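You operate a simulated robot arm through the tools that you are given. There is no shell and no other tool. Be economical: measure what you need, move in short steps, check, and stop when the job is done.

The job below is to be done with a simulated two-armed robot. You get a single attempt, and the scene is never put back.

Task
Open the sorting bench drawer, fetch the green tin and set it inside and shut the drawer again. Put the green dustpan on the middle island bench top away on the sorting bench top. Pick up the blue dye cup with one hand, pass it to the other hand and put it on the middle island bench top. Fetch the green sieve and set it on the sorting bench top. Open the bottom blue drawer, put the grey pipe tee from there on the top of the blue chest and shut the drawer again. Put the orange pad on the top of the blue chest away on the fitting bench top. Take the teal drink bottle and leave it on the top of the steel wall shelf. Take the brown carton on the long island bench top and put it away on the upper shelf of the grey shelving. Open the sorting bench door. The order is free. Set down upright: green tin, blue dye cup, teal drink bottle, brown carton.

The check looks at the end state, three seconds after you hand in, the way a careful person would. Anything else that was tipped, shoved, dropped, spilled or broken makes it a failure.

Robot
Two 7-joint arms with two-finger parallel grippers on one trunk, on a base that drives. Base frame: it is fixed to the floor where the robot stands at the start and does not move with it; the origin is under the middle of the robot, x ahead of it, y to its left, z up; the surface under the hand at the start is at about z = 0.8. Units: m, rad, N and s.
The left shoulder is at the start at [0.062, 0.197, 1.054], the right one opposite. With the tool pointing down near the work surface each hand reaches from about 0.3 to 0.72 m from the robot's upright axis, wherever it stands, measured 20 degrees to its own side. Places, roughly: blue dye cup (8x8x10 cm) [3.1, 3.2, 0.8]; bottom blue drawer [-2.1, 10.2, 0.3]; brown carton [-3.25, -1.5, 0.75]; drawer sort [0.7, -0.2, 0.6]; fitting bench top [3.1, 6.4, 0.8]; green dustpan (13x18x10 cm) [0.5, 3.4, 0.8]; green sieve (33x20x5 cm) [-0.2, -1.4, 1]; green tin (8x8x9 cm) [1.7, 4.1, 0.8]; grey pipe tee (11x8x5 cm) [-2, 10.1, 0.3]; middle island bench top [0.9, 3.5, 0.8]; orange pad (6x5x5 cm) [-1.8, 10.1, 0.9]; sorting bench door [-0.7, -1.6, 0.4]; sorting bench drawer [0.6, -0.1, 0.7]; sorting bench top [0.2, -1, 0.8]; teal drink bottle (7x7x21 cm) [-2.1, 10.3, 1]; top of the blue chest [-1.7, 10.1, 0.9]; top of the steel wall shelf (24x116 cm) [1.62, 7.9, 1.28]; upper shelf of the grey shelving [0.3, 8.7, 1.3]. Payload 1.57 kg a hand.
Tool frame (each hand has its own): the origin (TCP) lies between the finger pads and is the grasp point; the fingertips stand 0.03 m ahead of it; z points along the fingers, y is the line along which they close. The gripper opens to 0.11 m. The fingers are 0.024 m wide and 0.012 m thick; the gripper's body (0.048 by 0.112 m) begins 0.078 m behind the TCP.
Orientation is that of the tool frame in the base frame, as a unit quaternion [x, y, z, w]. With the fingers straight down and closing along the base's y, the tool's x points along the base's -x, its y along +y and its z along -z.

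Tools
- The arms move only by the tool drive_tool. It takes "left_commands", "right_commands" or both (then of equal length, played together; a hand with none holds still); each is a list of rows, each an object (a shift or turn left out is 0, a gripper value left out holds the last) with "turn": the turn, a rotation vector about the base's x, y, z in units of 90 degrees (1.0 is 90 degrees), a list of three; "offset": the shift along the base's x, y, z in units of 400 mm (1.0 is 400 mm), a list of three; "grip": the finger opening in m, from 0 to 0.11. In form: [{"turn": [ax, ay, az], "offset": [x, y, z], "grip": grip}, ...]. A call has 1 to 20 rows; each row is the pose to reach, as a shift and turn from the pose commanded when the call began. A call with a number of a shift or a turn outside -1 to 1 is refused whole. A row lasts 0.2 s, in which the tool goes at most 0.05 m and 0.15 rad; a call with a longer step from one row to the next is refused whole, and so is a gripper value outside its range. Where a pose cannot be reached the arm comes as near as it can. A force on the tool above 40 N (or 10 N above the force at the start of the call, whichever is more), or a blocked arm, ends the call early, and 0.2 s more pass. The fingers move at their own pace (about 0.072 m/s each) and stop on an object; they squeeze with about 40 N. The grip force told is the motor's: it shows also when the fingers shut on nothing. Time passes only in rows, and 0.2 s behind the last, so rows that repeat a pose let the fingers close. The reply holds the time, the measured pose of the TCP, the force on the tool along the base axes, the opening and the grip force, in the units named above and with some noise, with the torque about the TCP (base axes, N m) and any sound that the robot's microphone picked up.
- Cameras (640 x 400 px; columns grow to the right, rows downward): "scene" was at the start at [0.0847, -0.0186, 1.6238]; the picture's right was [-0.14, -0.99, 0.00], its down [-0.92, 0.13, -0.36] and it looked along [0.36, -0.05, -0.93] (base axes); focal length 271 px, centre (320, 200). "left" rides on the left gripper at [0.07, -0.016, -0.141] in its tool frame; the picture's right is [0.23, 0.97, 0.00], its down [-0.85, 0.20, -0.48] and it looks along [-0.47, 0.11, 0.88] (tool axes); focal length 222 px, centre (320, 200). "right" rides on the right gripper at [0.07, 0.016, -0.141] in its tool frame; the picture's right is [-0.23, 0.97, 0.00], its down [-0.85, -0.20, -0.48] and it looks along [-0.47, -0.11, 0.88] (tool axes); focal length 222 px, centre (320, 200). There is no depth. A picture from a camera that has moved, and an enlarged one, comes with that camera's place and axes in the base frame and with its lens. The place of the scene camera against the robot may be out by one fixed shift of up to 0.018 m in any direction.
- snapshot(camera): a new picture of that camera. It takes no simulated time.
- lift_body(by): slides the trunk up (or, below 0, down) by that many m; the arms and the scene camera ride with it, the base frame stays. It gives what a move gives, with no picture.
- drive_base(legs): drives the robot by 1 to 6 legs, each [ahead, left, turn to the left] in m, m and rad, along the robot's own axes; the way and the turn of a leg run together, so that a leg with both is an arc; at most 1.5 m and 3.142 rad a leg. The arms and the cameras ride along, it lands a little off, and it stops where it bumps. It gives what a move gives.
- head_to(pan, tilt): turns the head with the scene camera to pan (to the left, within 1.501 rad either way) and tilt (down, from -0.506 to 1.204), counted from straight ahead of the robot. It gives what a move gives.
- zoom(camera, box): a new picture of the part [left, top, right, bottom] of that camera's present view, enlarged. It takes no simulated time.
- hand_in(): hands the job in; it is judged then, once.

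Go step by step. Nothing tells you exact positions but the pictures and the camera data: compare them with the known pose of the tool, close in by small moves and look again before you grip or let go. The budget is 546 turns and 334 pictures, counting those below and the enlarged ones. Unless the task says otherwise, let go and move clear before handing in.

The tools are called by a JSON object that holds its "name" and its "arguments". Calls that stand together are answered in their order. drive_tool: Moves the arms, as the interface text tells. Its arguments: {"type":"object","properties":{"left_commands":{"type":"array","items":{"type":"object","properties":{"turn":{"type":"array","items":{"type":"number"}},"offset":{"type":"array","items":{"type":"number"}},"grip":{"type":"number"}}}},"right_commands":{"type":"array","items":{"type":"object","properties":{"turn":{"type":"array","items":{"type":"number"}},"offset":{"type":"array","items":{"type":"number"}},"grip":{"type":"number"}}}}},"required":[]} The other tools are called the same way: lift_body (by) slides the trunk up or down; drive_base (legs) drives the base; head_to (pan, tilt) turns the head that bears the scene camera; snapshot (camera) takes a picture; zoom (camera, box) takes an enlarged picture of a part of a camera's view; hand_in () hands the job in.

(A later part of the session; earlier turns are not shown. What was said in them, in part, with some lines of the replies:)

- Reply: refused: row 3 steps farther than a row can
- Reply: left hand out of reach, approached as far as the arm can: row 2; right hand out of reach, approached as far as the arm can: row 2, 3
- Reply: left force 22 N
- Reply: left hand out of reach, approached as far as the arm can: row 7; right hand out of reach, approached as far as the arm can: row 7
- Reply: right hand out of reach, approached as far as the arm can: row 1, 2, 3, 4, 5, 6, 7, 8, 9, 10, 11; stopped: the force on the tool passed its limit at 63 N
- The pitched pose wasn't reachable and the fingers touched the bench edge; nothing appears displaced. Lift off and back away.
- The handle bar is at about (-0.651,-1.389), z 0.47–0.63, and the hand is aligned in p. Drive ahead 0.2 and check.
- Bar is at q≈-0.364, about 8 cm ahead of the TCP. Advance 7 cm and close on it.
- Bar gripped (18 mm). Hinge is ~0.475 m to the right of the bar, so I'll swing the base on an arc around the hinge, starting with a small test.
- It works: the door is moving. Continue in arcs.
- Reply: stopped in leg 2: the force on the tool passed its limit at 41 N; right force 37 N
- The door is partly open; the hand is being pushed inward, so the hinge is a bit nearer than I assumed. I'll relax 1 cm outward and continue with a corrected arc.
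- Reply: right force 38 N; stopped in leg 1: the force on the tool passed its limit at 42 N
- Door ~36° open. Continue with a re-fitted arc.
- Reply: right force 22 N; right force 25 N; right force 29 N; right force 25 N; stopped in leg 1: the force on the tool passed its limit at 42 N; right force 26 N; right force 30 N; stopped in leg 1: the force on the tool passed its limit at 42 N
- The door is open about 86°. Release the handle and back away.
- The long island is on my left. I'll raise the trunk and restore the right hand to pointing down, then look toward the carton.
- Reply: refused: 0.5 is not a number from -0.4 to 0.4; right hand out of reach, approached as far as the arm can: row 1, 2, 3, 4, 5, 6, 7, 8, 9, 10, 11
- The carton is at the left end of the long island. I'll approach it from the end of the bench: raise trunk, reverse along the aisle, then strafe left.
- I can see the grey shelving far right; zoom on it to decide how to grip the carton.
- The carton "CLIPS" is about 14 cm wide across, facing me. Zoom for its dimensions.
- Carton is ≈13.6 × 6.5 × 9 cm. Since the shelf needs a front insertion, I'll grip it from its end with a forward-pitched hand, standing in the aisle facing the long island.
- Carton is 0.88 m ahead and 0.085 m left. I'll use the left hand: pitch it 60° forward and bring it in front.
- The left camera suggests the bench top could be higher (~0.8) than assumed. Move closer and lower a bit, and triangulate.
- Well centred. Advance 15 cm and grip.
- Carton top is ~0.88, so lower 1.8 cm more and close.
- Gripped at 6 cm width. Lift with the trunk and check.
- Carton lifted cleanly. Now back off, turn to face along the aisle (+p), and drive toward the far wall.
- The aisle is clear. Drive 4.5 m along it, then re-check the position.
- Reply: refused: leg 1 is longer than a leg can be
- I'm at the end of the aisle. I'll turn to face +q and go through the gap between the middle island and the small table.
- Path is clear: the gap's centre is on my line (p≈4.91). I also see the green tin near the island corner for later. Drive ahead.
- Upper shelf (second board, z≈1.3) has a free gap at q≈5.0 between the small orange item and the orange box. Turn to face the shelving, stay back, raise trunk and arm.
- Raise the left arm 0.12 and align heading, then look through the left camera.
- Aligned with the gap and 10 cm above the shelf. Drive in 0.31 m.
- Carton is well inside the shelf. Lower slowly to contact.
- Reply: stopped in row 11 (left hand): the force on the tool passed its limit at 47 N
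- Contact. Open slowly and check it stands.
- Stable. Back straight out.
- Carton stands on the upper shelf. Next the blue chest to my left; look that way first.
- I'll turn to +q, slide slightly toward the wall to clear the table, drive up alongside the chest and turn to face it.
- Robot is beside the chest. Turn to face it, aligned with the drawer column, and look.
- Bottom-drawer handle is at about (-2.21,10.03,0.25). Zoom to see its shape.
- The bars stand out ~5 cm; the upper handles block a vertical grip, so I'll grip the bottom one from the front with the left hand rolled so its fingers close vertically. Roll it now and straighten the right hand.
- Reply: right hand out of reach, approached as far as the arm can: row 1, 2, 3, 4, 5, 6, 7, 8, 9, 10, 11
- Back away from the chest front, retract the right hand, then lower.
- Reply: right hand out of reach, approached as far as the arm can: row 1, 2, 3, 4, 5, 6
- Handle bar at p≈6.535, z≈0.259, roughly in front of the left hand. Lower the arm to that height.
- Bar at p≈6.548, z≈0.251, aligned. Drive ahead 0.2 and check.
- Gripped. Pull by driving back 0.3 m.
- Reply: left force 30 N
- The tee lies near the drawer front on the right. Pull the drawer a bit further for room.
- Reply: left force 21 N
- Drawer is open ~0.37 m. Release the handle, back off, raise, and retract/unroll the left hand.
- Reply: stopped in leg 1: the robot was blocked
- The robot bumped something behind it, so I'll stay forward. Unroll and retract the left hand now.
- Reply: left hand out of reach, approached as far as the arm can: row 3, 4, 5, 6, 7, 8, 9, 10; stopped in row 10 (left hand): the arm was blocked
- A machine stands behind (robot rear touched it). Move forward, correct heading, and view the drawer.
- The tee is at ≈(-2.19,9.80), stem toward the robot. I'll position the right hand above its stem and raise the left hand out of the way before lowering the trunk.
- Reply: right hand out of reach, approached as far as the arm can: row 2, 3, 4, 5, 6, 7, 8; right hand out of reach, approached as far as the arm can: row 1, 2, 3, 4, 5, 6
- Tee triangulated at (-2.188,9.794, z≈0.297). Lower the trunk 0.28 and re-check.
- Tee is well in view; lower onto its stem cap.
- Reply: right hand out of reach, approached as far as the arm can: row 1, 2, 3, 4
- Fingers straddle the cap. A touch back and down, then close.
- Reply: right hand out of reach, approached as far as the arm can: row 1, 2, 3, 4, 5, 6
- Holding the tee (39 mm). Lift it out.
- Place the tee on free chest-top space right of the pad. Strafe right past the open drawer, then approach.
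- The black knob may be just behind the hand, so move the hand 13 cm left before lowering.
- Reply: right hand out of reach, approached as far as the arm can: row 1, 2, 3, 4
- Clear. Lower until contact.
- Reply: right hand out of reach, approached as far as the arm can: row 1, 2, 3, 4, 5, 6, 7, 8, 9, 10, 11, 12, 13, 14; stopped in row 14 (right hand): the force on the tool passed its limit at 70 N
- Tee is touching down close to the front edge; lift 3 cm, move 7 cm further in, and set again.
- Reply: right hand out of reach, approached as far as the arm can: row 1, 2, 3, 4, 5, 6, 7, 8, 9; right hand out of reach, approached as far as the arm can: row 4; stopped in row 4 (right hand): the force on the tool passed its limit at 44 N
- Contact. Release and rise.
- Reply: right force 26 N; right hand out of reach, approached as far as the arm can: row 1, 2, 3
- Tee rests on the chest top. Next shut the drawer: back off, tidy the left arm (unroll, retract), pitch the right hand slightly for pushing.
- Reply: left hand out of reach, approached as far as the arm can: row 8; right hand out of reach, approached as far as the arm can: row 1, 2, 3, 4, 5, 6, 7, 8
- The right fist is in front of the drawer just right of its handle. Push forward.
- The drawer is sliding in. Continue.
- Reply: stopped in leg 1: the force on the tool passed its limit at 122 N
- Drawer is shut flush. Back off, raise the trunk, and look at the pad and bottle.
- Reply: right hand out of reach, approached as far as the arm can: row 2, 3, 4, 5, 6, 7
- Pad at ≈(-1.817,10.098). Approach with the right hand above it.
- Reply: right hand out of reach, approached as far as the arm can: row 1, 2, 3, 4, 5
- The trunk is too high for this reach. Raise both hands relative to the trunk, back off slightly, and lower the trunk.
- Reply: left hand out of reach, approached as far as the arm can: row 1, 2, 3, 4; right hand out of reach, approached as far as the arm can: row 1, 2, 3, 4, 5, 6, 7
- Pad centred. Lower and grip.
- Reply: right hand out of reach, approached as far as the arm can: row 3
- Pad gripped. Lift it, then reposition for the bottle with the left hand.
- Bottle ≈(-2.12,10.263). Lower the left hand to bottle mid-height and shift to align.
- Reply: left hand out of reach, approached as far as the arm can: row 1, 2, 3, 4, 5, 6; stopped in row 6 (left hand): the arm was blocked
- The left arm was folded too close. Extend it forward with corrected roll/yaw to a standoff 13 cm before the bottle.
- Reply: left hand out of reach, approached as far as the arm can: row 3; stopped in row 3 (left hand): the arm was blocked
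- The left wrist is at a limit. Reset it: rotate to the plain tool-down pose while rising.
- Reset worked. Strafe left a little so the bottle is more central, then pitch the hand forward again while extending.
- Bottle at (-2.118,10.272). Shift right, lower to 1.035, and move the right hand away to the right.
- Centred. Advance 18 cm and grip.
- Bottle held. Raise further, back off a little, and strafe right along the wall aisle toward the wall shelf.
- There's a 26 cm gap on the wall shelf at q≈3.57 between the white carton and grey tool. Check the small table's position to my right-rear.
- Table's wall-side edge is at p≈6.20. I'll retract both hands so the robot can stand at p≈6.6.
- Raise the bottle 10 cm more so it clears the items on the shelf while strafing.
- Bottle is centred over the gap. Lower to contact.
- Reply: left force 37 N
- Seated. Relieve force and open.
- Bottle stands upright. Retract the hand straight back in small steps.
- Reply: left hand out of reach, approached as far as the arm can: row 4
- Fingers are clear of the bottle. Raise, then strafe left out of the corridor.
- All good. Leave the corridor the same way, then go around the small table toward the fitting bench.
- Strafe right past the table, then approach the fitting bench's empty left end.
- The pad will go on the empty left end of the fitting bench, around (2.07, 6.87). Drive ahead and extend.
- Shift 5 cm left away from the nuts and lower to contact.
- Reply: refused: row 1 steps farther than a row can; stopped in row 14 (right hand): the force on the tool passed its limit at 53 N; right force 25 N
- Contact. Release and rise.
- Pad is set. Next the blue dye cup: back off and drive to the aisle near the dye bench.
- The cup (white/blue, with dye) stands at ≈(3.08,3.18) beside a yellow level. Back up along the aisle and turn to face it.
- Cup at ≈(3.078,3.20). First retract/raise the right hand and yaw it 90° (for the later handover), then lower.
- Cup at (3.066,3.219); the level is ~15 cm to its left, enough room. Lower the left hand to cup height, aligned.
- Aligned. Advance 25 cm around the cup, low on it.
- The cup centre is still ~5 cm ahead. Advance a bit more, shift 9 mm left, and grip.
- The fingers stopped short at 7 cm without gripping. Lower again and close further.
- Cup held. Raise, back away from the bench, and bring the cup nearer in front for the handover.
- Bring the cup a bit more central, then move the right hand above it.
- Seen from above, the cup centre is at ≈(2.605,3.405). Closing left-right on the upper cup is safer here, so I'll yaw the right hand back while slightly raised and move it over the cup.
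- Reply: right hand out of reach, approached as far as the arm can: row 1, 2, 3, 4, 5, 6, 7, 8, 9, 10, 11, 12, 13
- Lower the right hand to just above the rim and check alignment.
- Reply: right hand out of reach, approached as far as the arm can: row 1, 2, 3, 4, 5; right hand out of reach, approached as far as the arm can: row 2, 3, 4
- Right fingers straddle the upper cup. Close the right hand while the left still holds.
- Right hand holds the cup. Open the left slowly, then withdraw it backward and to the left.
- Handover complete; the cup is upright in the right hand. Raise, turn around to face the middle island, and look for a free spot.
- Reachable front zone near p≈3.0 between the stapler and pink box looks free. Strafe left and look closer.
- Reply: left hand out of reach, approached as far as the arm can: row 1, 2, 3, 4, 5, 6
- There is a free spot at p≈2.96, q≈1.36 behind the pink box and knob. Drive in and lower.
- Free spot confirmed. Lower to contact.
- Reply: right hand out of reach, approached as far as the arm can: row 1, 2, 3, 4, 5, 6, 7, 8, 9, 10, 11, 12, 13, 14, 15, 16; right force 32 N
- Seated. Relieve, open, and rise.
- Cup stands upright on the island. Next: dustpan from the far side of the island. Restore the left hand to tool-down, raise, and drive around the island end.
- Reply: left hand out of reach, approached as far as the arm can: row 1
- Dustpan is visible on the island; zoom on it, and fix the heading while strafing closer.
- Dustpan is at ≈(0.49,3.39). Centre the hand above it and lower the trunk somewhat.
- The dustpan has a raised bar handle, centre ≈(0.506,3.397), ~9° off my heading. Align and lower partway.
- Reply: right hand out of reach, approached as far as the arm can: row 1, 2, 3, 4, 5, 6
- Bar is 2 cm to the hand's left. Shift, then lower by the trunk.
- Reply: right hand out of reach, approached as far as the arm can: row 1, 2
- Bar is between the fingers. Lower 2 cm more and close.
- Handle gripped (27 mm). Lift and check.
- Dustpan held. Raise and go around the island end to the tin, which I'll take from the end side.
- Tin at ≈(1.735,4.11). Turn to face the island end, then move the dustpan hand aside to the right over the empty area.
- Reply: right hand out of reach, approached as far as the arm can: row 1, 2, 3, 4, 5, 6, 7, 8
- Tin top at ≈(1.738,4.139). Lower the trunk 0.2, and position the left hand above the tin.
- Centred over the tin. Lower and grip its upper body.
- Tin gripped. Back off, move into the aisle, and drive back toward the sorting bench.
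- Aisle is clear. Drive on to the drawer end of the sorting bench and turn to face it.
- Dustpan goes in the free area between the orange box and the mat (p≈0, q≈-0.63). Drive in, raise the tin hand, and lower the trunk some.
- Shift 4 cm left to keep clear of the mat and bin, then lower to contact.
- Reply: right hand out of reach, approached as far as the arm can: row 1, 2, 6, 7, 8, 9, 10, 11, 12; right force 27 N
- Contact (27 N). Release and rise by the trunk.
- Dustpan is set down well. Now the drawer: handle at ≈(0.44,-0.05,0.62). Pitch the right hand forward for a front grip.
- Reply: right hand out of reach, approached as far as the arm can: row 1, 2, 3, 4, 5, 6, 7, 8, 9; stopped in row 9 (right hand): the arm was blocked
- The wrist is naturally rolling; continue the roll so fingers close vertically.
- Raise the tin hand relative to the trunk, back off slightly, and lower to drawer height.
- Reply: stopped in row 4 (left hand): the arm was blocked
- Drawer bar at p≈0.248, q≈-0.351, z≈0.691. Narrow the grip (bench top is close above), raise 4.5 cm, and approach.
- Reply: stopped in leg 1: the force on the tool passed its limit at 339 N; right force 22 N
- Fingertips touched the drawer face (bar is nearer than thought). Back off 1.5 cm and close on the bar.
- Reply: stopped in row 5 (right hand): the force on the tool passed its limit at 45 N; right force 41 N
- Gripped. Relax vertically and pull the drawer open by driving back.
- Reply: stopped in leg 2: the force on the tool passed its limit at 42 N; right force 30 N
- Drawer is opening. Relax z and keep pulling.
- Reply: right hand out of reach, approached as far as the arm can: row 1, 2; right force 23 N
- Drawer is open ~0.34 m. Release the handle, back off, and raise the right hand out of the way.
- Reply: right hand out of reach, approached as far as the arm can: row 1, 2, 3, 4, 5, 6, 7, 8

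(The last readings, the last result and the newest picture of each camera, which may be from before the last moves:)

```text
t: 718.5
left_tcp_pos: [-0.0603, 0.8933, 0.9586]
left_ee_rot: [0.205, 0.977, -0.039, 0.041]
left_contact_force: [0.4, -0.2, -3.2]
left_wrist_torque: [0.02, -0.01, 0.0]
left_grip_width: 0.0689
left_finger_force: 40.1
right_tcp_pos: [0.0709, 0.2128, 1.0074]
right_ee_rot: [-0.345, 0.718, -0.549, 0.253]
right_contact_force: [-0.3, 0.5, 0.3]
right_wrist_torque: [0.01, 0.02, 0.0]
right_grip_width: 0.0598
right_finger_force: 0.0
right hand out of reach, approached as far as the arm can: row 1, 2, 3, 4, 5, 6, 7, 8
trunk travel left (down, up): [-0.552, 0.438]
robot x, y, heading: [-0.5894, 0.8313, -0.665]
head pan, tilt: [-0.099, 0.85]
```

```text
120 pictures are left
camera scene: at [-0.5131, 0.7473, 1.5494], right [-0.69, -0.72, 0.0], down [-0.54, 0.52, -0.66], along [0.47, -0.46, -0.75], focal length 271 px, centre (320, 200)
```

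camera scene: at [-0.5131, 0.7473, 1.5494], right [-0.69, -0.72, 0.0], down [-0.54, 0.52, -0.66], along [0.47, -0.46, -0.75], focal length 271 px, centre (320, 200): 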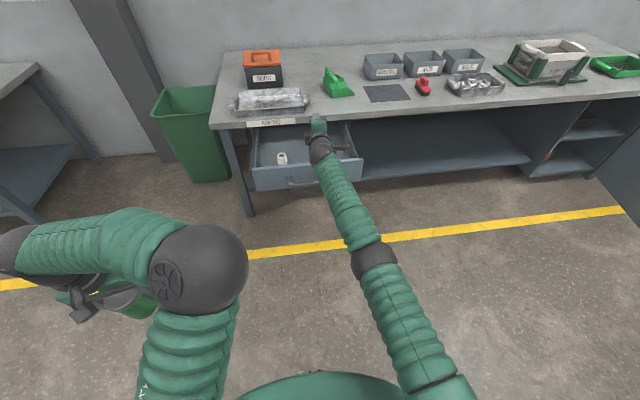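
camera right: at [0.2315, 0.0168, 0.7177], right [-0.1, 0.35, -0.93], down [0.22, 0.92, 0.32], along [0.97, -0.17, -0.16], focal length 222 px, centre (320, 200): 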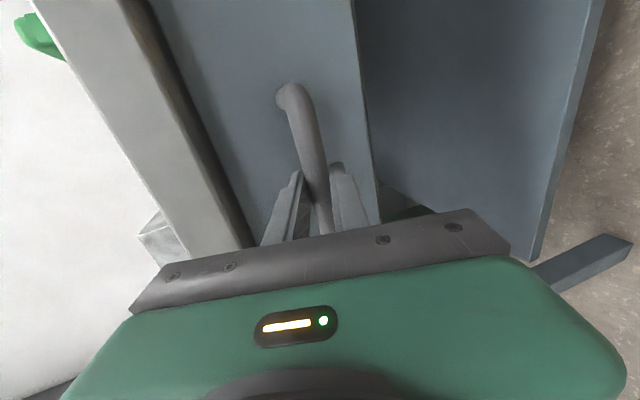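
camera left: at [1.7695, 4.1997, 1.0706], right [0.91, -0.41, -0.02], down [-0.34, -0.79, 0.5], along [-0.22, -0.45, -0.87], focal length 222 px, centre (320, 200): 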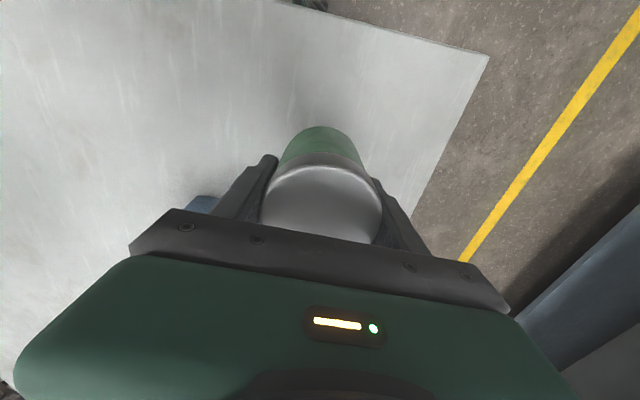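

Move the right arm well to the right and back, so the left can work over the drawer.

{"name": "drive_tool", "arguments": {"right_commands": [{"offset": [-0.07, -0.03, 0]}, {"offset": [-0.14, -0.07, 0]}, {"offset": [-0.21, -0.11, 0]}, {"offset": [-0.28, -0.15, 0]}, {"offset": [-0.34, -0.2, 0]}, {"offset": [-0.4, -0.25, 0]}, {"offset": [-0.46, -0.3, 0]}, {"offset": [-0.52, -0.35, 0]}, {"offset": [-0.58, -0.4, 0]}, {"offset": [-0.64, -0.45, 0]}]}}

{"name": "snapshot", "arguments": {"camera": "scene"}}

```text
t: 720.7
left_tcp_pos: [-0.0619, 0.8913, 0.961]
left_ee_rot: [0.204, 0.977, -0.039, 0.041]
left_contact_force: [0.0, 0.4, -2.1]
left_wrist_torque: [0.01, -0.06, 0.02]
left_grip_width: 0.069
left_finger_force: 40.6
right_tcp_pos: [-0.1388, -0.027, 1.004]
right_ee_rot: [-0.347, 0.716, -0.55, 0.254]
right_contact_force: [0.6, 0.2, -0.5]
right_wrist_torque: [-0.01, -0.01, 0.04]
right_grip_width: 0.0601
right_finger_force: 0.0
right hand out of reach, approached as far as the arm can: row 1, 2, 3, 4, 5, 6, 7, 8, 9, 10
trunk travel left (down, up): [-0.552, 0.438]
robot x, y, heading: [-0.5943, 0.834, -0.666]
head pan, tilt: [-0.099, 0.85]
```

```text
119 pictures are left
camera scene: at [-0.5147, 0.7442, 1.5493], right [-0.69, -0.72, 0.0], down [-0.54, 0.52, -0.66], along [0.47, -0.46, -0.75], focal length 271 px, centre (320, 200)
```

scene: 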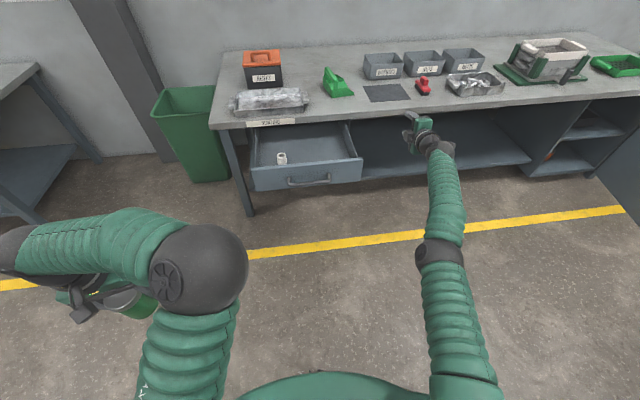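

Now drive in so the left hand can reach over the drawer (target p≈0.17, q≈-0.17).

{"name": "drive_base", "arguments": {"legs": [[0, -0.22, 0], [0.5, 0, 0]]}}

{"name": "snapshot", "arguments": {"camera": "scene"}}

```text
t: 725.0
left_tcp_pos: [0.2047, 0.3991, 0.9595]
left_ee_rot: [0.207, 0.977, -0.039, 0.04]
left_contact_force: [0.6, 0.1, -2.6]
left_wrist_torque: [0.01, 0.01, -0.01]
left_grip_width: 0.0692
left_finger_force: 40.3
right_tcp_pos: [0.1234, -0.5185, 1.0039]
right_ee_rot: [-0.345, 0.718, -0.549, 0.252]
right_contact_force: [0.0, -0.2, -0.1]
right_wrist_torque: [0.01, -0.01, -0.01]
right_grip_width: 0.0603
right_finger_force: 0.1
trunk travel left (down, up): [-0.552, 0.438]
robot x, y, heading: [-0.3286, 0.3404, -0.678]
head pan, tilt: [-0.099, 0.85]
```

```text
118 pictures are left
camera scene: at [-0.2488, 0.255, 1.5494], right [-0.7, -0.72, 0.0], down [-0.54, 0.53, -0.66], along [0.47, -0.46, -0.75], focal length 271 px, centre (320, 200)
```

scene: 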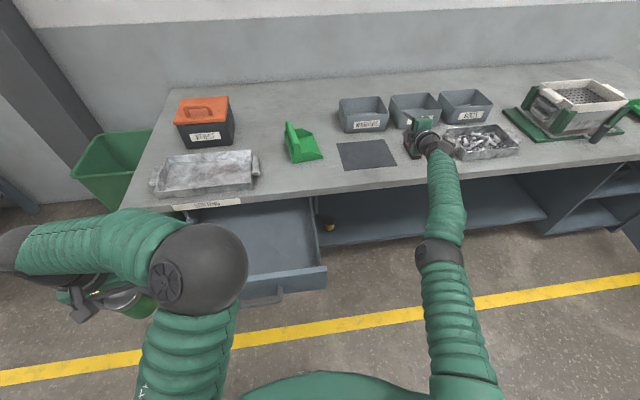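

{"name": "drive_tool", "arguments": {"left_commands": [{"offset": [0.01, -0.1, 0], "turn": [0.007, 0.005, -0.018]}, {"offset": [0.02, -0.2, 0], "turn": [0.013, 0.009, -0.036]}, {"offset": [0.03, -0.3, 0], "turn": [0.02, 0.014, -0.053]}, {"offset": [0.038, -0.4, 0], "turn": [0.026, 0.018, -0.071]}, {"offset": [0.047, -0.5, 0], "turn": [0.033, 0.023, -0.089]}, {"offset": [0.057, -0.6, 0], "turn": [0.039, 0.027, -0.107]}, {"offset": [0.066, -0.7, 0], "turn": [0.046, 0.032, -0.124]}, {"offset": [0.075, -0.8, 0], "turn": [0.052, 0.036, -0.142]}, {"offset": [0.085, -0.9, 0], "turn": [0.059, 0.041, -0.16]}, {"offset": [0.085, -0.925, 0], "turn": [0.059, 0.041, -0.16]}]}}

{"name": "snapshot", "arguments": {"camera": "left"}}

{"name": "snapshot", "arguments": {"camera": "scene"}}

```text
t: 725.7
left_tcp_pos: [0.2309, 0.3408, 0.9954]
left_ee_rot: [0.173, 0.977, -0.108, 0.067]
left_contact_force: [-0.5, -0.4, -1.7]
left_wrist_torque: [0.03, -0.01, 0.01]
left_grip_width: 0.0688
left_finger_force: 39.8
right_tcp_pos: [0.1231, -0.5177, 1.0069]
right_ee_rot: [-0.344, 0.718, -0.549, 0.253]
right_contact_force: [0.2, -0.3, 0.0]
right_wrist_torque: [0.0, 0.04, -0.02]
right_grip_width: 0.0599
right_finger_force: 0.0
trunk travel left (down, up): [-0.552, 0.438]
robot x, y, heading: [-0.3269, 0.3485, -0.669]
head pan, tilt: [-0.099, 0.85]
stopped in row 3 (left hand): the arm was blocked; the commanded pose is now the measured one
```

```text
117 pictures are left
camera left: at [0.1468, 0.3833, 1.122], right [0.13, 0.97, -0.22], down [0.82, 0.02, 0.57], along [0.55, -0.26, -0.79], focal length 222 px, centre (320, 200)
```

left: 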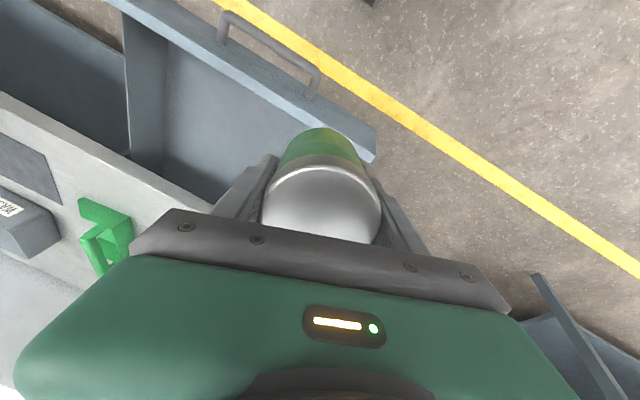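

```text
116 pictures are left
camera scene: at [-0.2477, 0.2549, 1.5496], right [-0.7, -0.72, 0.0], down [-0.54, 0.53, -0.66], along [0.47, -0.46, -0.75], focal length 271 px, centre (320, 200)
```

scene: 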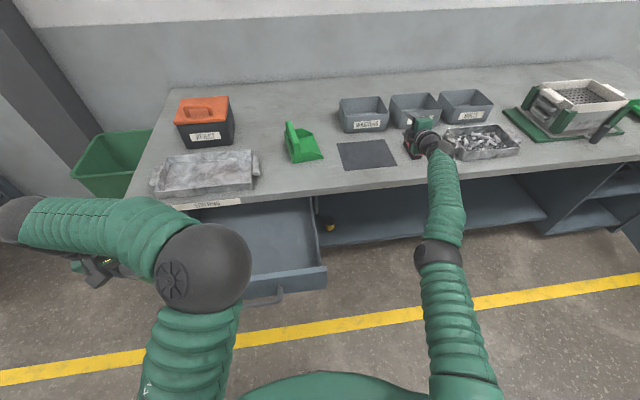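

The left arm is at a joint limit in this raised pose. Raise the trunk and lower the arm relative to it, straightening the tin.

{"name": "lift_body", "arguments": {"by": 0.22}}

{"name": "drive_tool", "arguments": {"left_commands": [{"offset": [0, 0, -0.08], "turn": [0.02, 0.01, -0.02]}, {"offset": [0, 0, -0.16], "turn": [0.04, 0.015, -0.05]}, {"offset": [0, 0, -0.24], "turn": [0.07, 0.03, -0.08]}, {"offset": [0, 0, -0.32], "turn": [0.1, 0.04, -0.12]}, {"offset": [0, 0, -0.4], "turn": [0.13, 0.05, -0.16]}, {"offset": [0, 0, -0.45], "turn": [0.15, 0.06, -0.19]}]}}

{"name": "snapshot", "arguments": {"camera": "scene"}}

```text
t: 728.0
left_tcp_pos: [0.2313, 0.3428, 1.2135]
left_ee_rot: [0.172, 0.978, -0.102, 0.064]
left_contact_force: [0.6, -0.8, -2.2]
left_wrist_torque: [0.03, 0.02, -0.03]
left_grip_width: 0.0689
left_finger_force: 40.4
right_tcp_pos: [0.1238, -0.5181, 1.2264]
right_ee_rot: [-0.345, 0.718, -0.549, 0.253]
right_contact_force: [0.2, 0.4, 0.4]
right_wrist_torque: [-0.01, 0.02, 0.01]
right_grip_width: 0.0601
right_finger_force: 0.1
trunk travel left (down, up): [-0.772, 0.218]
robot x, y, heading: [-0.3262, 0.337, -0.666]
head pan, tilt: [-0.099, 0.85]
```

```text
t: 729.4
left_tcp_pos: [0.2315, 0.3351, 1.0312]
left_ee_rot: [0.327, 0.945, -0.008, -0.021]
left_contact_force: [0.5, -0.2, -2.3]
left_wrist_torque: [0.0, -0.01, 0.02]
left_grip_width: 0.069
left_finger_force: 39.9
right_tcp_pos: [0.1246, -0.5184, 1.224]
right_ee_rot: [-0.345, 0.719, -0.548, 0.253]
right_contact_force: [-0.1, -0.2, 0.0]
right_wrist_torque: [-0.01, -0.03, 0.01]
right_grip_width: 0.0601
right_finger_force: 0.1
trunk travel left (down, up): [-0.772, 0.218]
robot x, y, heading: [-0.3285, 0.3435, -0.672]
head pan, tilt: [-0.099, 0.85]
```

```text
115 pictures are left
camera scene: at [-0.2463, 0.2539, 1.7692], right [-0.7, -0.72, 0.0], down [-0.54, 0.53, -0.66], along [0.47, -0.46, -0.75], focal length 271 px, centre (320, 200)
```

scene: 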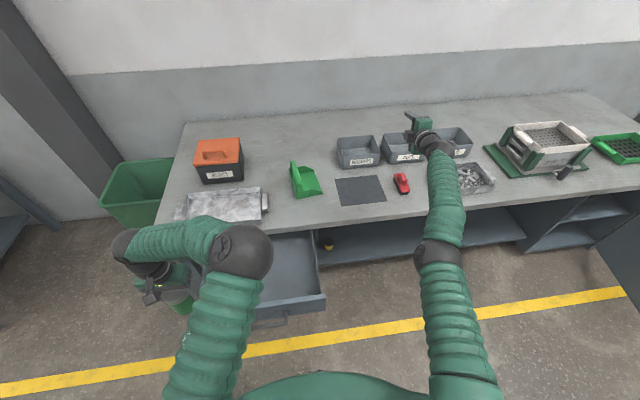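

Tin is upright again. Move it over the drawer.

{"name": "drive_tool", "arguments": {"left_commands": [{"offset": [0.002, -0.1, 0]}, {"offset": [0.004, -0.2, 0]}, {"offset": [0.007, -0.3, 0]}, {"offset": [0.009, -0.4, 0]}, {"offset": [0.011, -0.5, 0]}, {"offset": [0.014, -0.6, 0]}, {"offset": [0.016, -0.7, 0]}, {"offset": [0.018, -0.765, 0]}, {"offset": [0.018, -0.765, 0]}]}}

{"name": "snapshot", "arguments": {"camera": "left"}}

{"name": "snapshot", "arguments": {"camera": "scene"}}

```text
t: 731.4
left_tcp_pos: [0.2546, 0.0383, 1.0412]
left_ee_rot: [0.308, 0.951, -0.013, -0.015]
left_contact_force: [-0.2, 0.5, -2.0]
left_wrist_torque: [-0.02, -0.03, 0.02]
left_grip_width: 0.0691
left_finger_force: 40.0
right_tcp_pos: [0.124, -0.5179, 1.2242]
right_ee_rot: [-0.346, 0.719, -0.547, 0.254]
right_contact_force: [-0.2, 1.2, 0.5]
right_wrist_torque: [0.02, -0.01, 0.01]
right_grip_width: 0.0599
right_finger_force: 0.1
trunk travel left (down, up): [-0.772, 0.218]
robot x, y, heading: [-0.329, 0.3417, -0.671]
head pan, tilt: [-0.099, 0.85]
```

```text
114 pictures are left
camera left: at [0.1929, 0.07, 1.1844], right [0.39, 0.92, -0.03], down [0.83, -0.33, 0.45], along [0.41, -0.2, -0.89], focal length 222 px, centre (320, 200)
```

left: 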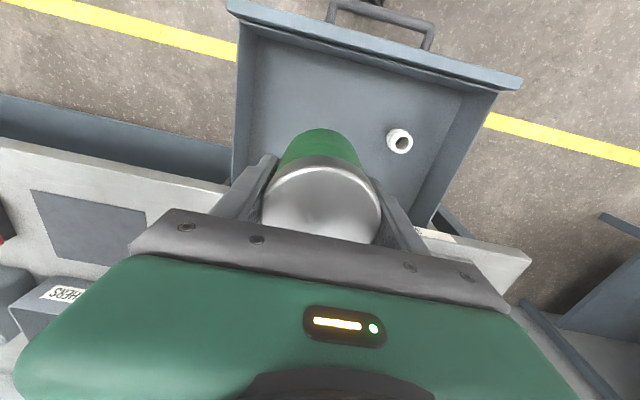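

```text
113 pictures are left
camera scene: at [-0.248, 0.2524, 1.7714], right [-0.7, -0.72, 0.0], down [-0.54, 0.53, -0.66], along [0.47, -0.46, -0.75], focal length 271 px, centre (320, 200)
```

scene: 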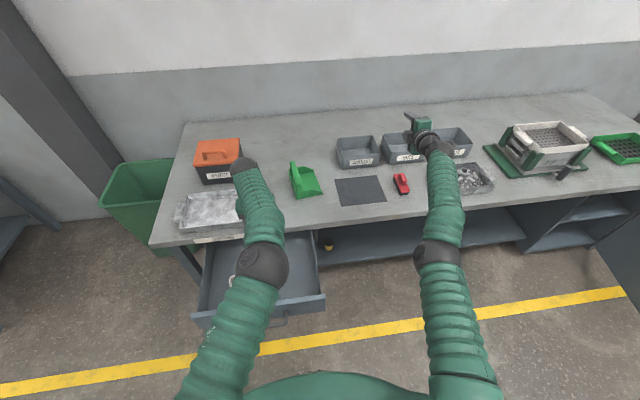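

Over the drawer, clear of the spool. Lower the trunk 0.25, then step down by arm.

{"name": "lift_body", "arguments": {"by": -0.25}}

{"name": "snapshot", "arguments": {"camera": "left"}}

```text
t: 734.0
left_tcp_pos: [0.2544, 0.0416, 0.789]
left_ee_rot: [0.308, 0.951, -0.012, -0.016]
left_contact_force: [0.5, 0.1, -2.0]
left_wrist_torque: [0.0, -0.03, 0.01]
left_grip_width: 0.0691
left_finger_force: 39.7
right_tcp_pos: [0.1232, -0.5182, 0.9771]
right_ee_rot: [-0.345, 0.719, -0.548, 0.253]
right_contact_force: [0.5, 0.6, -0.7]
right_wrist_torque: [0.01, -0.02, -0.02]
right_grip_width: 0.0599
right_finger_force: 0.1
trunk travel left (down, up): [-0.522, 0.468]
robot x, y, heading: [-0.3264, 0.3434, -0.67]
head pan, tilt: [-0.099, 0.85]
```

```text
112 pictures are left
camera left: at [0.1927, 0.0711, 0.9319], right [0.39, 0.92, -0.03], down [0.83, -0.33, 0.45], along [0.41, -0.2, -0.89], focal length 222 px, centre (320, 200)
```

left: 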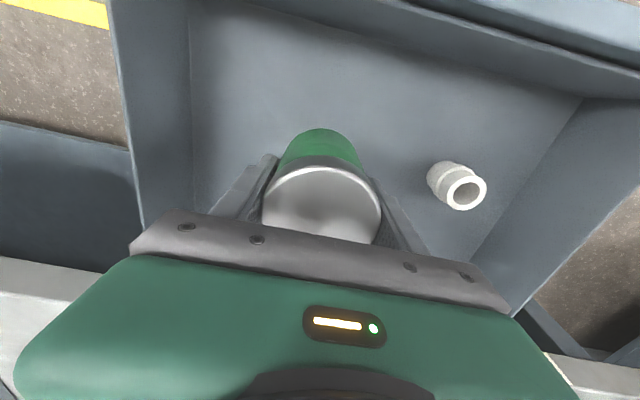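

{"name": "drive_tool", "arguments": {"left_commands": [{"offset": [0, 0, -0.06]}, {"offset": [0, 0, -0.12]}, {"offset": [0, 0, -0.15]}, {"offset": [0, 0, -0.165]}, {"offset": [0, 0, -0.18]}, {"offset": [0, 0, -0.195]}, {"offset": [0, 0, -0.21]}, {"offset": [0, 0, -0.225]}, {"offset": [0, 0, -0.24]}, {"offset": [0, 0, -0.255]}, {"offset": [0, 0, -0.27]}, {"offset": [0, 0, -0.285]}, {"offset": [0, 0, -0.3]}, {"offset": [0, 0, -0.315]}, {"offset": [0, 0, -0.33]}, {"offset": [0, 0, -0.345]}]}}

{"name": "snapshot", "arguments": {"camera": "left"}}

```text
t: 736.8
left_tcp_pos: [0.2395, 0.0272, 0.6664]
left_ee_rot: [0.327, 0.945, -0.007, -0.015]
left_contact_force: [-1.1, -2.2, 19.5]
left_wrist_torque: [0.59, -0.44, 0.09]
left_grip_width: 0.0691
left_finger_force: 39.1
right_tcp_pos: [0.1218, -0.5176, 0.9729]
right_ee_rot: [-0.344, 0.718, -0.55, 0.254]
right_contact_force: [0.1, -0.4, -1.1]
right_wrist_torque: [-0.04, 0.0, -0.03]
right_grip_width: 0.0594
right_finger_force: 0.1
trunk travel left (down, up): [-0.522, 0.468]
robot x, y, heading: [-0.3267, 0.3425, -0.671]
head pan, tilt: [-0.099, 0.85]
stopped in row 13 (left hand): the force on the tool passed its limit at 43 N (the readings are from after the stop); the commanded pose is now the measured one
```

```text
111 pictures are left
camera left: at [0.1784, 0.0582, 0.8087], right [0.42, 0.91, -0.02], down [0.81, -0.37, 0.45], along [0.4, -0.2, -0.89], focal length 222 px, centre (320, 200)
```

left: 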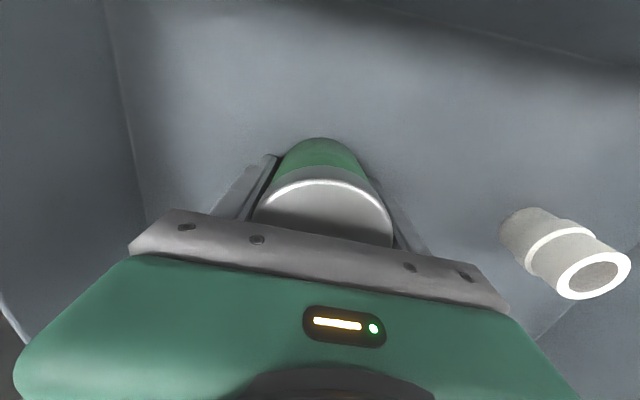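

Tin is on the drawer floor. Relieve, open, and rise.

{"name": "drive_tool", "arguments": {"left_commands": [{"offset": [0, 0, 0.008]}, {"offset": [0, 0, 0.008], "grip": 0.075}, {"offset": [0, 0, 0.008], "grip": 0.09}, {"offset": [0, 0, 0.008], "grip": 0.1}, {"offset": [0, 0, 0.008], "grip": 0.1}, {"offset": [0, 0, 0.1]}, {"offset": [0, 0, 0.2]}, {"offset": [0, 0, 0.3]}, {"offset": [0, 0, 0.4]}]}}

{"name": "snapshot", "arguments": {"camera": "left"}}

```text
t: 739.0
left_tcp_pos: [0.2634, 0.058, 0.82]
left_ee_rot: [0.295, 0.955, -0.001, -0.021]
left_contact_force: [0.2, -0.1, -0.2]
left_wrist_torque: [-0.05, -0.02, 0.02]
left_grip_width: 0.1
left_finger_force: 0.1
right_tcp_pos: [0.1255, -0.5139, 0.9688]
right_ee_rot: [-0.349, 0.722, -0.54, 0.256]
right_contact_force: [0.3, 0.2, -0.1]
right_wrist_torque: [-0.01, 0.0, 0.0]
right_grip_width: 0.0601
right_finger_force: 0.0
trunk travel left (down, up): [-0.522, 0.468]
robot x, y, heading: [-0.3289, 0.3439, -0.67]
head pan, tilt: [-0.099, 0.85]
stopped in row 9 (left hand): the arm was blocked; the commanded pose is now the measured one
```

```text
110 pictures are left
camera left: at [0.2013, 0.0833, 0.964], right [0.36, 0.93, -0.01], down [0.84, -0.32, 0.44], along [0.41, -0.16, -0.9], focal length 222 px, centre (320, 200)
```

left: 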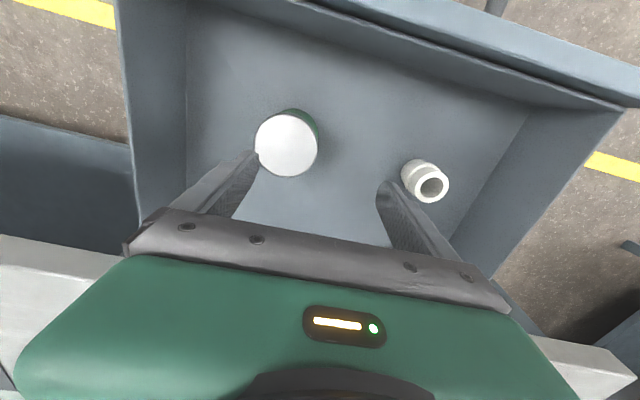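

Tin stands upright in the drawer. The arm reported a block; check the scene for contact with bench items.

{"name": "snapshot", "arguments": {"camera": "scene"}}

```text
109 pictures are left
camera scene: at [-0.2481, 0.2538, 1.5201], right [-0.7, -0.72, 0.0], down [-0.54, 0.53, -0.66], along [0.47, -0.46, -0.75], focal length 271 px, centre (320, 200)
```

scene: 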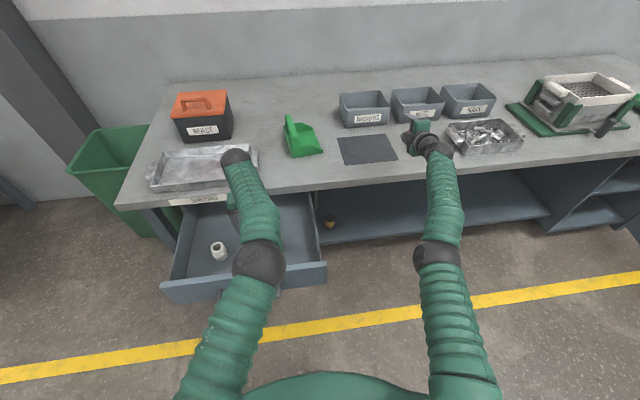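

Nothing touched. Raise by the trunk and back away.

{"name": "lift_body", "arguments": {"by": 0.2}}

{"name": "drive_base", "arguments": {"legs": [[-0.5, 0, 0]]}}

{"name": "snapshot", "arguments": {"camera": "scene"}}

```text
t: 741.2
left_tcp_pos: [0.263, 0.0574, 1.0216]
left_ee_rot: [0.294, 0.956, -0.003, -0.019]
left_contact_force: [-0.4, -0.8, 0.6]
left_wrist_torque: [0.02, 0.01, 0.05]
left_grip_width: 0.1
left_finger_force: 0.0
right_tcp_pos: [0.1255, -0.5136, 1.1672]
right_ee_rot: [-0.349, 0.723, -0.54, 0.254]
right_contact_force: [-0.4, -0.2, -0.1]
right_wrist_torque: [0.0, 0.03, -0.01]
right_grip_width: 0.0602
right_finger_force: 0.1
trunk travel left (down, up): [-0.722, 0.268]
robot x, y, heading: [-0.3242, 0.3458, -0.673]
head pan, tilt: [-0.099, 0.85]
```

```text
t: 744.1
left_tcp_pos: [-0.1259, 0.3645, 1.0215]
left_ee_rot: [0.296, 0.955, -0.004, -0.02]
left_contact_force: [1.3, 0.4, -1.1]
left_wrist_torque: [0.0, 0.04, 0.01]
left_grip_width: 0.1
left_finger_force: 0.0
right_tcp_pos: [-0.2671, -0.206, 1.1634]
right_ee_rot: [-0.348, 0.724, -0.539, 0.254]
right_contact_force: [0.0, -0.2, -0.5]
right_wrist_torque: [-0.02, 0.02, -0.04]
right_grip_width: 0.0599
right_finger_force: 0.1
trunk travel left (down, up): [-0.722, 0.268]
robot x, y, heading: [-0.7176, 0.653, -0.674]
head pan, tilt: [-0.099, 0.85]
```

```text
108 pictures are left
camera scene: at [-0.6367, 0.5632, 1.7189], right [-0.7, -0.71, 0.0], down [-0.54, 0.53, -0.66], along [0.47, -0.46, -0.75], focal length 271 px, centre (320, 200)
```

scene: 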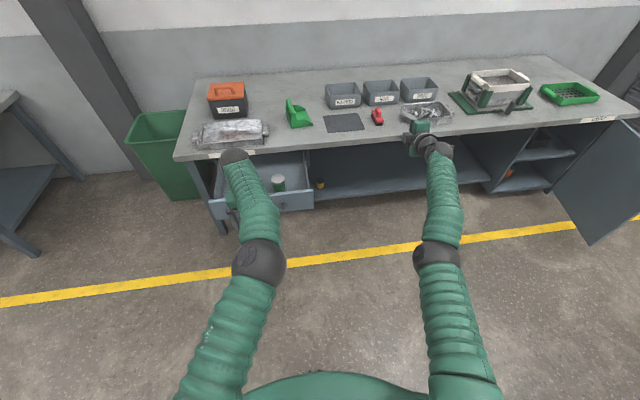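

Drawer now holds the tin. Prepare the right fist at drawer height just right of the drawer handle.

{"name": "drive_tool", "arguments": {"right_commands": [{"offset": [0, 0, -0.1], "grip": 0.03}, {"offset": [0, 0, -0.2], "grip": 0.0}, {"offset": [0, 0, -0.3]}, {"offset": [0, 0, -0.4]}, {"offset": [0, 0, -0.5]}, {"offset": [0, 0, -0.6]}, {"offset": [0, 0, -0.7]}, {"offset": [0, 0, -0.75]}]}}

{"name": "drive_base", "arguments": {"legs": [[-0.1, 0, 0], [0, 0.4, 0.01]]}}

{"name": "lift_body", "arguments": {"by": -0.17}}

{"name": "snapshot", "arguments": {"camera": "scene"}}

```text
t: 745.9
left_tcp_pos: [-0.1251, 0.3719, 1.0254]
left_ee_rot: [0.292, 0.956, -0.005, -0.018]
left_contact_force: [0.2, 0.9, 0.0]
left_wrist_torque: [0.0, -0.02, -0.01]
left_grip_width: 0.1
left_finger_force: 0.1
right_tcp_pos: [-0.3004, -0.1694, 0.9114]
right_ee_rot: [-0.346, 0.723, -0.54, 0.255]
right_contact_force: [-0.1, 0.4, -0.4]
right_wrist_torque: [0.01, 0.01, 0.03]
right_grip_width: 0.0
right_finger_force: 21.5
right hand out of reach, approached as far as the arm can: row 3, 4, 5, 6, 7, 8
trunk travel left (down, up): [-0.722, 0.268]
robot x, y, heading: [-0.7209, 0.6552, -0.676]
head pan, tilt: [-0.099, 0.85]
```

```text
t: 749.1
left_tcp_pos: [0.0444, 0.7452, 1.0262]
left_ee_rot: [0.286, 0.958, -0.003, -0.018]
left_contact_force: [1.0, -1.0, 0.4]
left_wrist_torque: [0.01, -0.03, -0.03]
left_grip_width: 0.0996
left_finger_force: 0.0
right_tcp_pos: [-0.1244, 0.2027, 0.9105]
right_ee_rot: [-0.351, 0.721, -0.538, 0.259]
right_contact_force: [-0.2, -0.4, -0.5]
right_wrist_torque: [0.0, -0.03, 0.04]
right_grip_width: 0.0
right_finger_force: 21.3
trunk travel left (down, up): [-0.722, 0.268]
robot x, y, heading: [-0.5474, 1.0202, -0.664]
head pan, tilt: [-0.099, 0.85]
```

```text
t: 751.0
left_tcp_pos: [0.0497, 0.7532, 0.858]
left_ee_rot: [0.281, 0.96, -0.007, -0.016]
left_contact_force: [0.7, 0.5, -0.2]
left_wrist_torque: [-0.04, -0.03, 0.02]
left_grip_width: 0.0999
left_finger_force: 0.0
right_tcp_pos: [-0.1232, 0.2055, 0.7409]
right_ee_rot: [-0.352, 0.72, -0.54, 0.258]
right_contact_force: [-0.2, -0.1, -0.5]
right_wrist_torque: [0.01, 0.0, 0.01]
right_grip_width: 0.0
right_finger_force: 21.3
trunk travel left (down, up): [-0.552, 0.438]
robot x, y, heading: [-0.546, 1.0238, -0.663]
head pan, tilt: [-0.099, 0.85]
```

```text
107 pictures are left
camera scene: at [-0.4697, 0.9359, 1.5481], right [-0.69, -0.72, 0.0], down [-0.54, 0.52, -0.66], along [0.47, -0.45, -0.75], focal length 271 px, centre (320, 200)
```

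scene: 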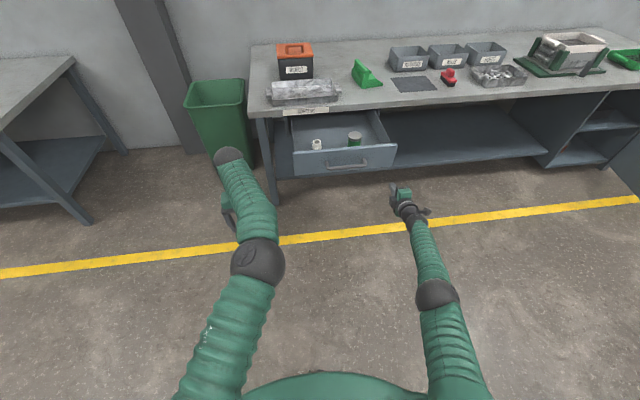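

{"name": "lift_body", "arguments": {"by": -0.06}}

{"name": "drive_base", "arguments": {"legs": [[0.2, 0, 0]]}}

{"name": "snapshot", "arguments": {"camera": "scene"}}

```text
t: 752.0
left_tcp_pos: [0.0499, 0.7533, 0.798]
left_ee_rot: [0.282, 0.959, -0.006, -0.014]
left_contact_force: [-0.1, -0.1, -0.9]
left_wrist_torque: [0.01, 0.0, 0.0]
left_grip_width: 0.1
left_finger_force: 0.0
right_tcp_pos: [-0.1227, 0.2054, 0.6814]
right_ee_rot: [-0.352, 0.72, -0.539, 0.258]
right_contact_force: [-0.7, 1.0, 0.5]
right_wrist_torque: [0.01, 0.0, -0.01]
right_grip_width: 0.0
right_finger_force: 21.0
trunk travel left (down, up): [-0.492, 0.498]
robot x, y, heading: [-0.5475, 1.0212, -0.662]
head pan, tilt: [-0.099, 0.85]
```

```text
t: 753.6
left_tcp_pos: [0.2047, 0.636, 0.7958]
left_ee_rot: [0.28, 0.96, -0.005, -0.017]
left_contact_force: [0.8, 0.1, -0.1]
left_wrist_torque: [0.04, 0.01, -0.01]
left_grip_width: 0.1
left_finger_force: 0.1
right_tcp_pos: [0.036, 0.087, 0.6813]
right_ee_rot: [-0.354, 0.719, -0.539, 0.259]
right_contact_force: [-0.1, 0.5, -0.1]
right_wrist_torque: [-0.04, 0.0, 0.01]
right_grip_width: 0.0
right_finger_force: 21.6
trunk travel left (down, up): [-0.492, 0.498]
robot x, y, heading: [-0.3924, 0.9032, -0.657]
head pan, tilt: [-0.099, 0.85]
```

```text
106 pictures are left
camera scene: at [-0.3142, 0.8159, 1.4888], right [-0.69, -0.73, 0.0], down [-0.55, 0.52, -0.66], along [0.48, -0.45, -0.75], focal length 271 px, centre (320, 200)
```

scene: 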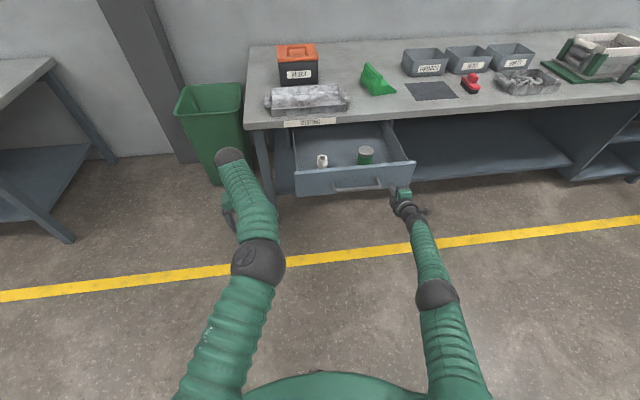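

{"name": "drive_base", "arguments": {"legs": [[0.12, 0.01, -0.007]]}}

{"name": "snapshot", "arguments": {"camera": "scene"}}

```text
t: 754.9
left_tcp_pos: [0.307, 0.5678, 0.7985]
left_ee_rot: [0.279, 0.96, -0.006, -0.015]
left_contact_force: [-0.7, 0.0, -0.6]
left_wrist_torque: [-0.05, 0.02, -0.02]
left_grip_width: 0.1
left_finger_force: 0.1
right_tcp_pos: [0.1318, 0.0177, 0.683]
right_ee_rot: [-0.351, 0.72, -0.54, 0.258]
right_contact_force: [0.4, -0.1, 0.4]
right_wrist_torque: [-0.01, -0.01, -0.01]
right_grip_width: 0.0
right_finger_force: 21.1
trunk travel left (down, up): [-0.492, 0.498]
robot x, y, heading: [-0.2915, 0.8368, -0.665]
head pan, tilt: [-0.099, 0.85]
```

```text
105 pictures are left
camera scene: at [-0.2141, 0.7481, 1.4893], right [-0.69, -0.72, 0.0], down [-0.54, 0.52, -0.66], along [0.47, -0.45, -0.75], focal length 271 px, centre (320, 200)
```

scene: 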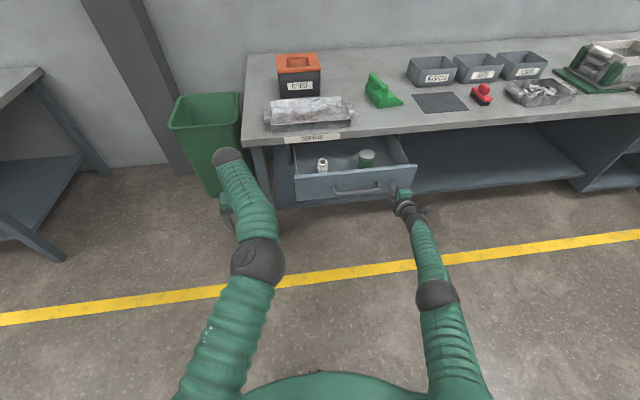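

Sliding in with the tin upright. Continue.

{"name": "drive_base", "arguments": {"legs": [[0.13, 0, 0]]}}

{"name": "snapshot", "arguments": {"camera": "scene"}}

```text
t: 756.1
left_tcp_pos: [0.4098, 0.4918, 0.8004]
left_ee_rot: [0.276, 0.961, -0.008, -0.015]
left_contact_force: [-0.8, -0.1, -0.6]
left_wrist_torque: [0.01, 0.0, 0.0]
left_grip_width: 0.0997
left_finger_force: 0.0
right_tcp_pos: [0.2338, -0.0635, 0.6842]
right_ee_rot: [-0.35, 0.72, -0.541, 0.258]
right_contact_force: [0.2, 0.0, -1.1]
right_wrist_torque: [0.02, -0.02, 0.02]
right_grip_width: 0.0
right_finger_force: 21.5
trunk travel left (down, up): [-0.492, 0.498]
robot x, y, heading: [-0.1904, 0.7563, -0.666]
head pan, tilt: [-0.099, 0.85]
```

```text
104 pictures are left
camera scene: at [-0.1111, 0.6682, 1.4895], right [-0.69, -0.72, 0.0], down [-0.54, 0.52, -0.66], along [0.47, -0.45, -0.75], focal length 271 px, centre (320, 200)
```

scene: 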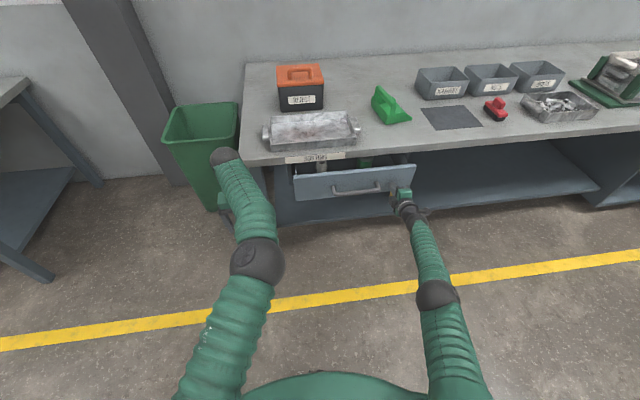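

{"name": "drive_base", "arguments": {"legs": [[0.08, 0, 0]]}}

{"name": "drive_base", "arguments": {"legs": [[0.03, 0, 0]]}}

{"name": "snapshot", "arguments": {"camera": "scene"}}

```text
t: 757.2
left_tcp_pos: [0.4744, 0.4477, 0.8019]
left_ee_rot: [0.274, 0.962, -0.01, -0.012]
left_contact_force: [0.1, -0.7, -0.3]
left_wrist_torque: [0.02, -0.02, 0.01]
left_grip_width: 0.0998
left_finger_force: 0.0
right_tcp_pos: [0.2969, -0.1122, 0.6866]
right_ee_rot: [-0.351, 0.719, -0.541, 0.259]
right_contact_force: [0.6, 0.0, -1.3]
right_wrist_torque: [-0.01, -0.03, 0.06]
right_grip_width: 0.0001
right_finger_force: 21.4
trunk travel left (down, up): [-0.492, 0.498]
robot x, y, heading: [-0.1286, 0.7101, -0.67]
head pan, tilt: [-0.099, 0.85]
```

```text
t: 758.0
left_tcp_pos: [0.5007, 0.431, 0.8039]
left_ee_rot: [0.27, 0.963, -0.009, -0.012]
left_contact_force: [0.4, 0.4, -0.1]
left_wrist_torque: [0.03, 0.04, -0.02]
left_grip_width: 0.0999
left_finger_force: 0.1
right_tcp_pos: [0.3197, -0.1313, 0.6854]
right_ee_rot: [-0.35, 0.718, -0.543, 0.258]
right_contact_force: [0.3, -0.1, 0.4]
right_wrist_torque: [0.01, -0.01, -0.03]
right_grip_width: 0.0001
right_finger_force: 21.5
trunk travel left (down, up): [-0.492, 0.498]
robot x, y, heading: [-0.1026, 0.6892, -0.67]
head pan, tilt: [-0.099, 0.85]
```

```text
103 pictures are left
camera scene: at [-0.0256, 0.6006, 1.4893], right [-0.69, -0.72, 0.0], down [-0.54, 0.52, -0.66], along [0.47, -0.45, -0.75], focal length 271 px, centre (320, 200)
```

scene: 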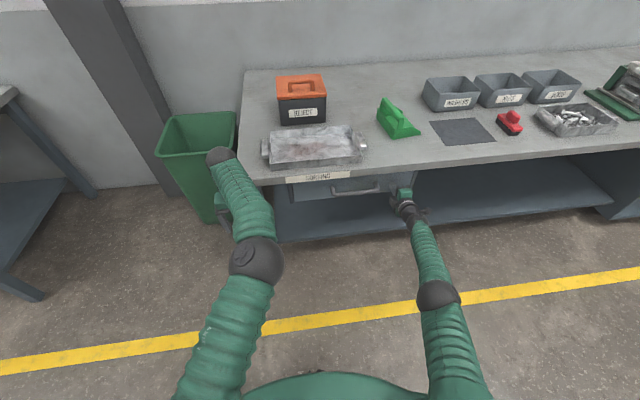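

{"name": "drive_base", "arguments": {"legs": [[0.03, 0, 0]]}}

{"name": "zoom", "arguments": {"camera": "scene", "box": [240, 120, 460, 260]}}

```text
t: 758.8
left_tcp_pos: [0.5092, 0.4395, 0.8057]
left_ee_rot: [0.261, 0.965, -0.011, -0.01]
left_contact_force: [-0.2, 0.7, -0.1]
left_wrist_torque: [-0.02, -0.02, 0.01]
left_grip_width: 0.1
left_finger_force: 0.2
right_tcp_pos: [0.322, -0.1346, 0.6892]
right_ee_rot: [-0.35, 0.717, -0.543, 0.26]
right_contact_force: [-12.5, 14.5, 5.5]
right_wrist_torque: [-0.11, -0.21, 0.33]
right_grip_width: 0.0
right_finger_force: 20.6
trunk travel left (down, up): [-0.492, 0.498]
robot x, y, heading: [-0.1015, 0.6847, -0.664]
head pan, tilt: [-0.099, 0.85]
stopped in leg 1: the force on the tool passed its limit at 71 N (the readings are from after the stop); the commanded pose is now the measured one
```

```text
2.86 times, centred on (350, 190) of scene
camera zoom: at [-0.0228, 0.5999, 1.4899], right [-0.69, -0.72, 0.0], down [-0.54, 0.52, -0.66], along [0.48, -0.46, -0.75], focal length 775 px, centre (234, 229)
```

zoom: 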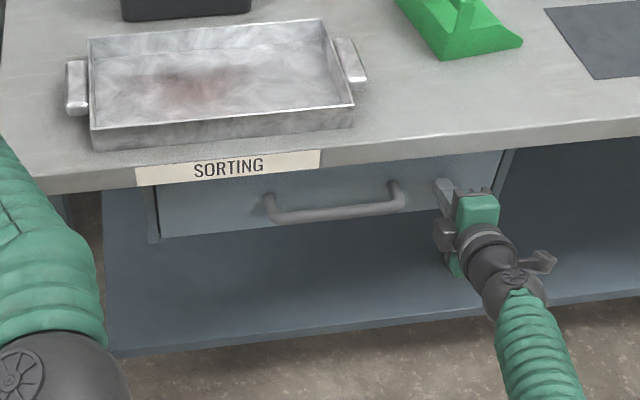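

The drawer is shut against its stop. Back away and take a last look.

{"name": "drive_base", "arguments": {"legs": [[-0.3, 0, 0]]}}

{"name": "head_to", "arguments": {"pan": -0.5, "tilt": 0.6}}

{"name": "snapshot", "arguments": {"camera": "scene"}}

```text
t: 760.8
left_tcp_pos: [0.2768, 0.6258, 0.8061]
left_ee_rot: [0.257, 0.966, -0.01, -0.01]
left_contact_force: [-0.1, -0.3, -0.1]
left_wrist_torque: [-0.03, 0.0, 0.0]
left_grip_width: 0.0999
left_finger_force: 0.0
right_tcp_pos: [0.09, 0.0488, 0.6859]
right_ee_rot: [-0.352, 0.717, -0.542, 0.26]
right_contact_force: [0.3, -0.1, 0.3]
right_wrist_torque: [0.0, 0.01, -0.01]
right_grip_width: 0.0
right_finger_force: 21.1
trunk travel left (down, up): [-0.492, 0.498]
robot x, y, heading: [-0.3389, 0.8685, -0.662]
head pan, tilt: [-0.099, 0.85]
```

```text
t: 761.7
left_tcp_pos: [0.2778, 0.6284, 0.8077]
left_ee_rot: [0.255, 0.967, -0.01, -0.01]
left_contact_force: [-0.4, -0.5, -0.7]
left_wrist_torque: [-0.01, -0.02, -0.01]
left_grip_width: 0.1
left_finger_force: 0.2
right_tcp_pos: [0.0903, 0.0489, 0.6872]
right_ee_rot: [-0.352, 0.716, -0.543, 0.26]
right_contact_force: [-0.1, -0.1, -0.7]
right_wrist_torque: [0.02, 0.02, -0.04]
right_grip_width: 0.0
right_finger_force: 21.2
trunk travel left (down, up): [-0.492, 0.498]
robot x, y, heading: [-0.3338, 0.8666, -0.668]
head pan, tilt: [-0.499, 0.6]
```

```text
101 pictures are left
camera scene: at [-0.2754, 0.7534, 1.51], right [-0.92, -0.4, 0.0], down [-0.23, 0.52, -0.82], along [0.33, -0.76, -0.57], focal length 271 px, centre (320, 200)
```

scene: 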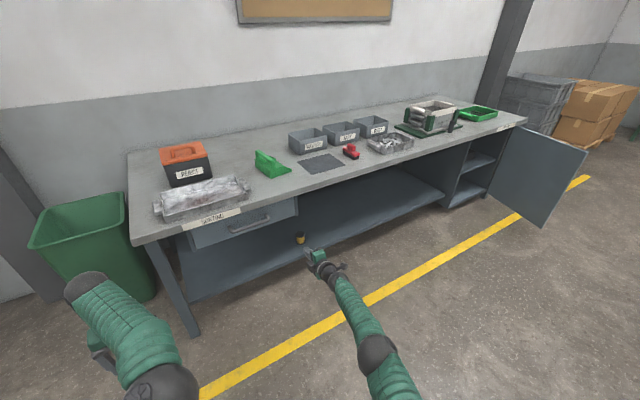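

Sieve and dustpan are on the sorting bench, the drawer is shut with the tin inside, the door is open, and both hands are clear; handing in.

{"name": "hand_in", "arguments": {}}

```text
The job is handed in.
```

I finished all nine tasks and handed the job in; I don't have the check's result yet.

- **Green tin:** it was upright in the sorting bench drawer when I let go. I couldn't see inside once the drawer was shut.
- **Green dustpan and green sieve:** both are on the sorting bench top.
- **Blue dye cup:** I picked it up with the left hand and passed it to the right. It stands upright on the middle island bench top, and I saw no spill.
- **Grey pipe tee:** it is on top of the blue chest, with the bottom drawer shut again.
- **Orange pad:** it is on the left end of the fitting bench top.
- **Teal drink bottle:** it stands upright on the steel wall shelf.
- **Brown carton:** it stands upright on the upper shelf of the grey shelving.
- **Sorting bench door:** it is open, at about 86 degrees.

Three contacts could count against the result, though I saw nothing moved or damaged afterwards:

- **Sorting bench edge:** the fingers pressed on it early on (63 N).
- **Machine by the blue chest:** the robot backed into it and stopped; I did not inspect the machine itself.
- **Sorting bench drawer front:** the fingertips hit it hard before the grip (a 339 N reading).
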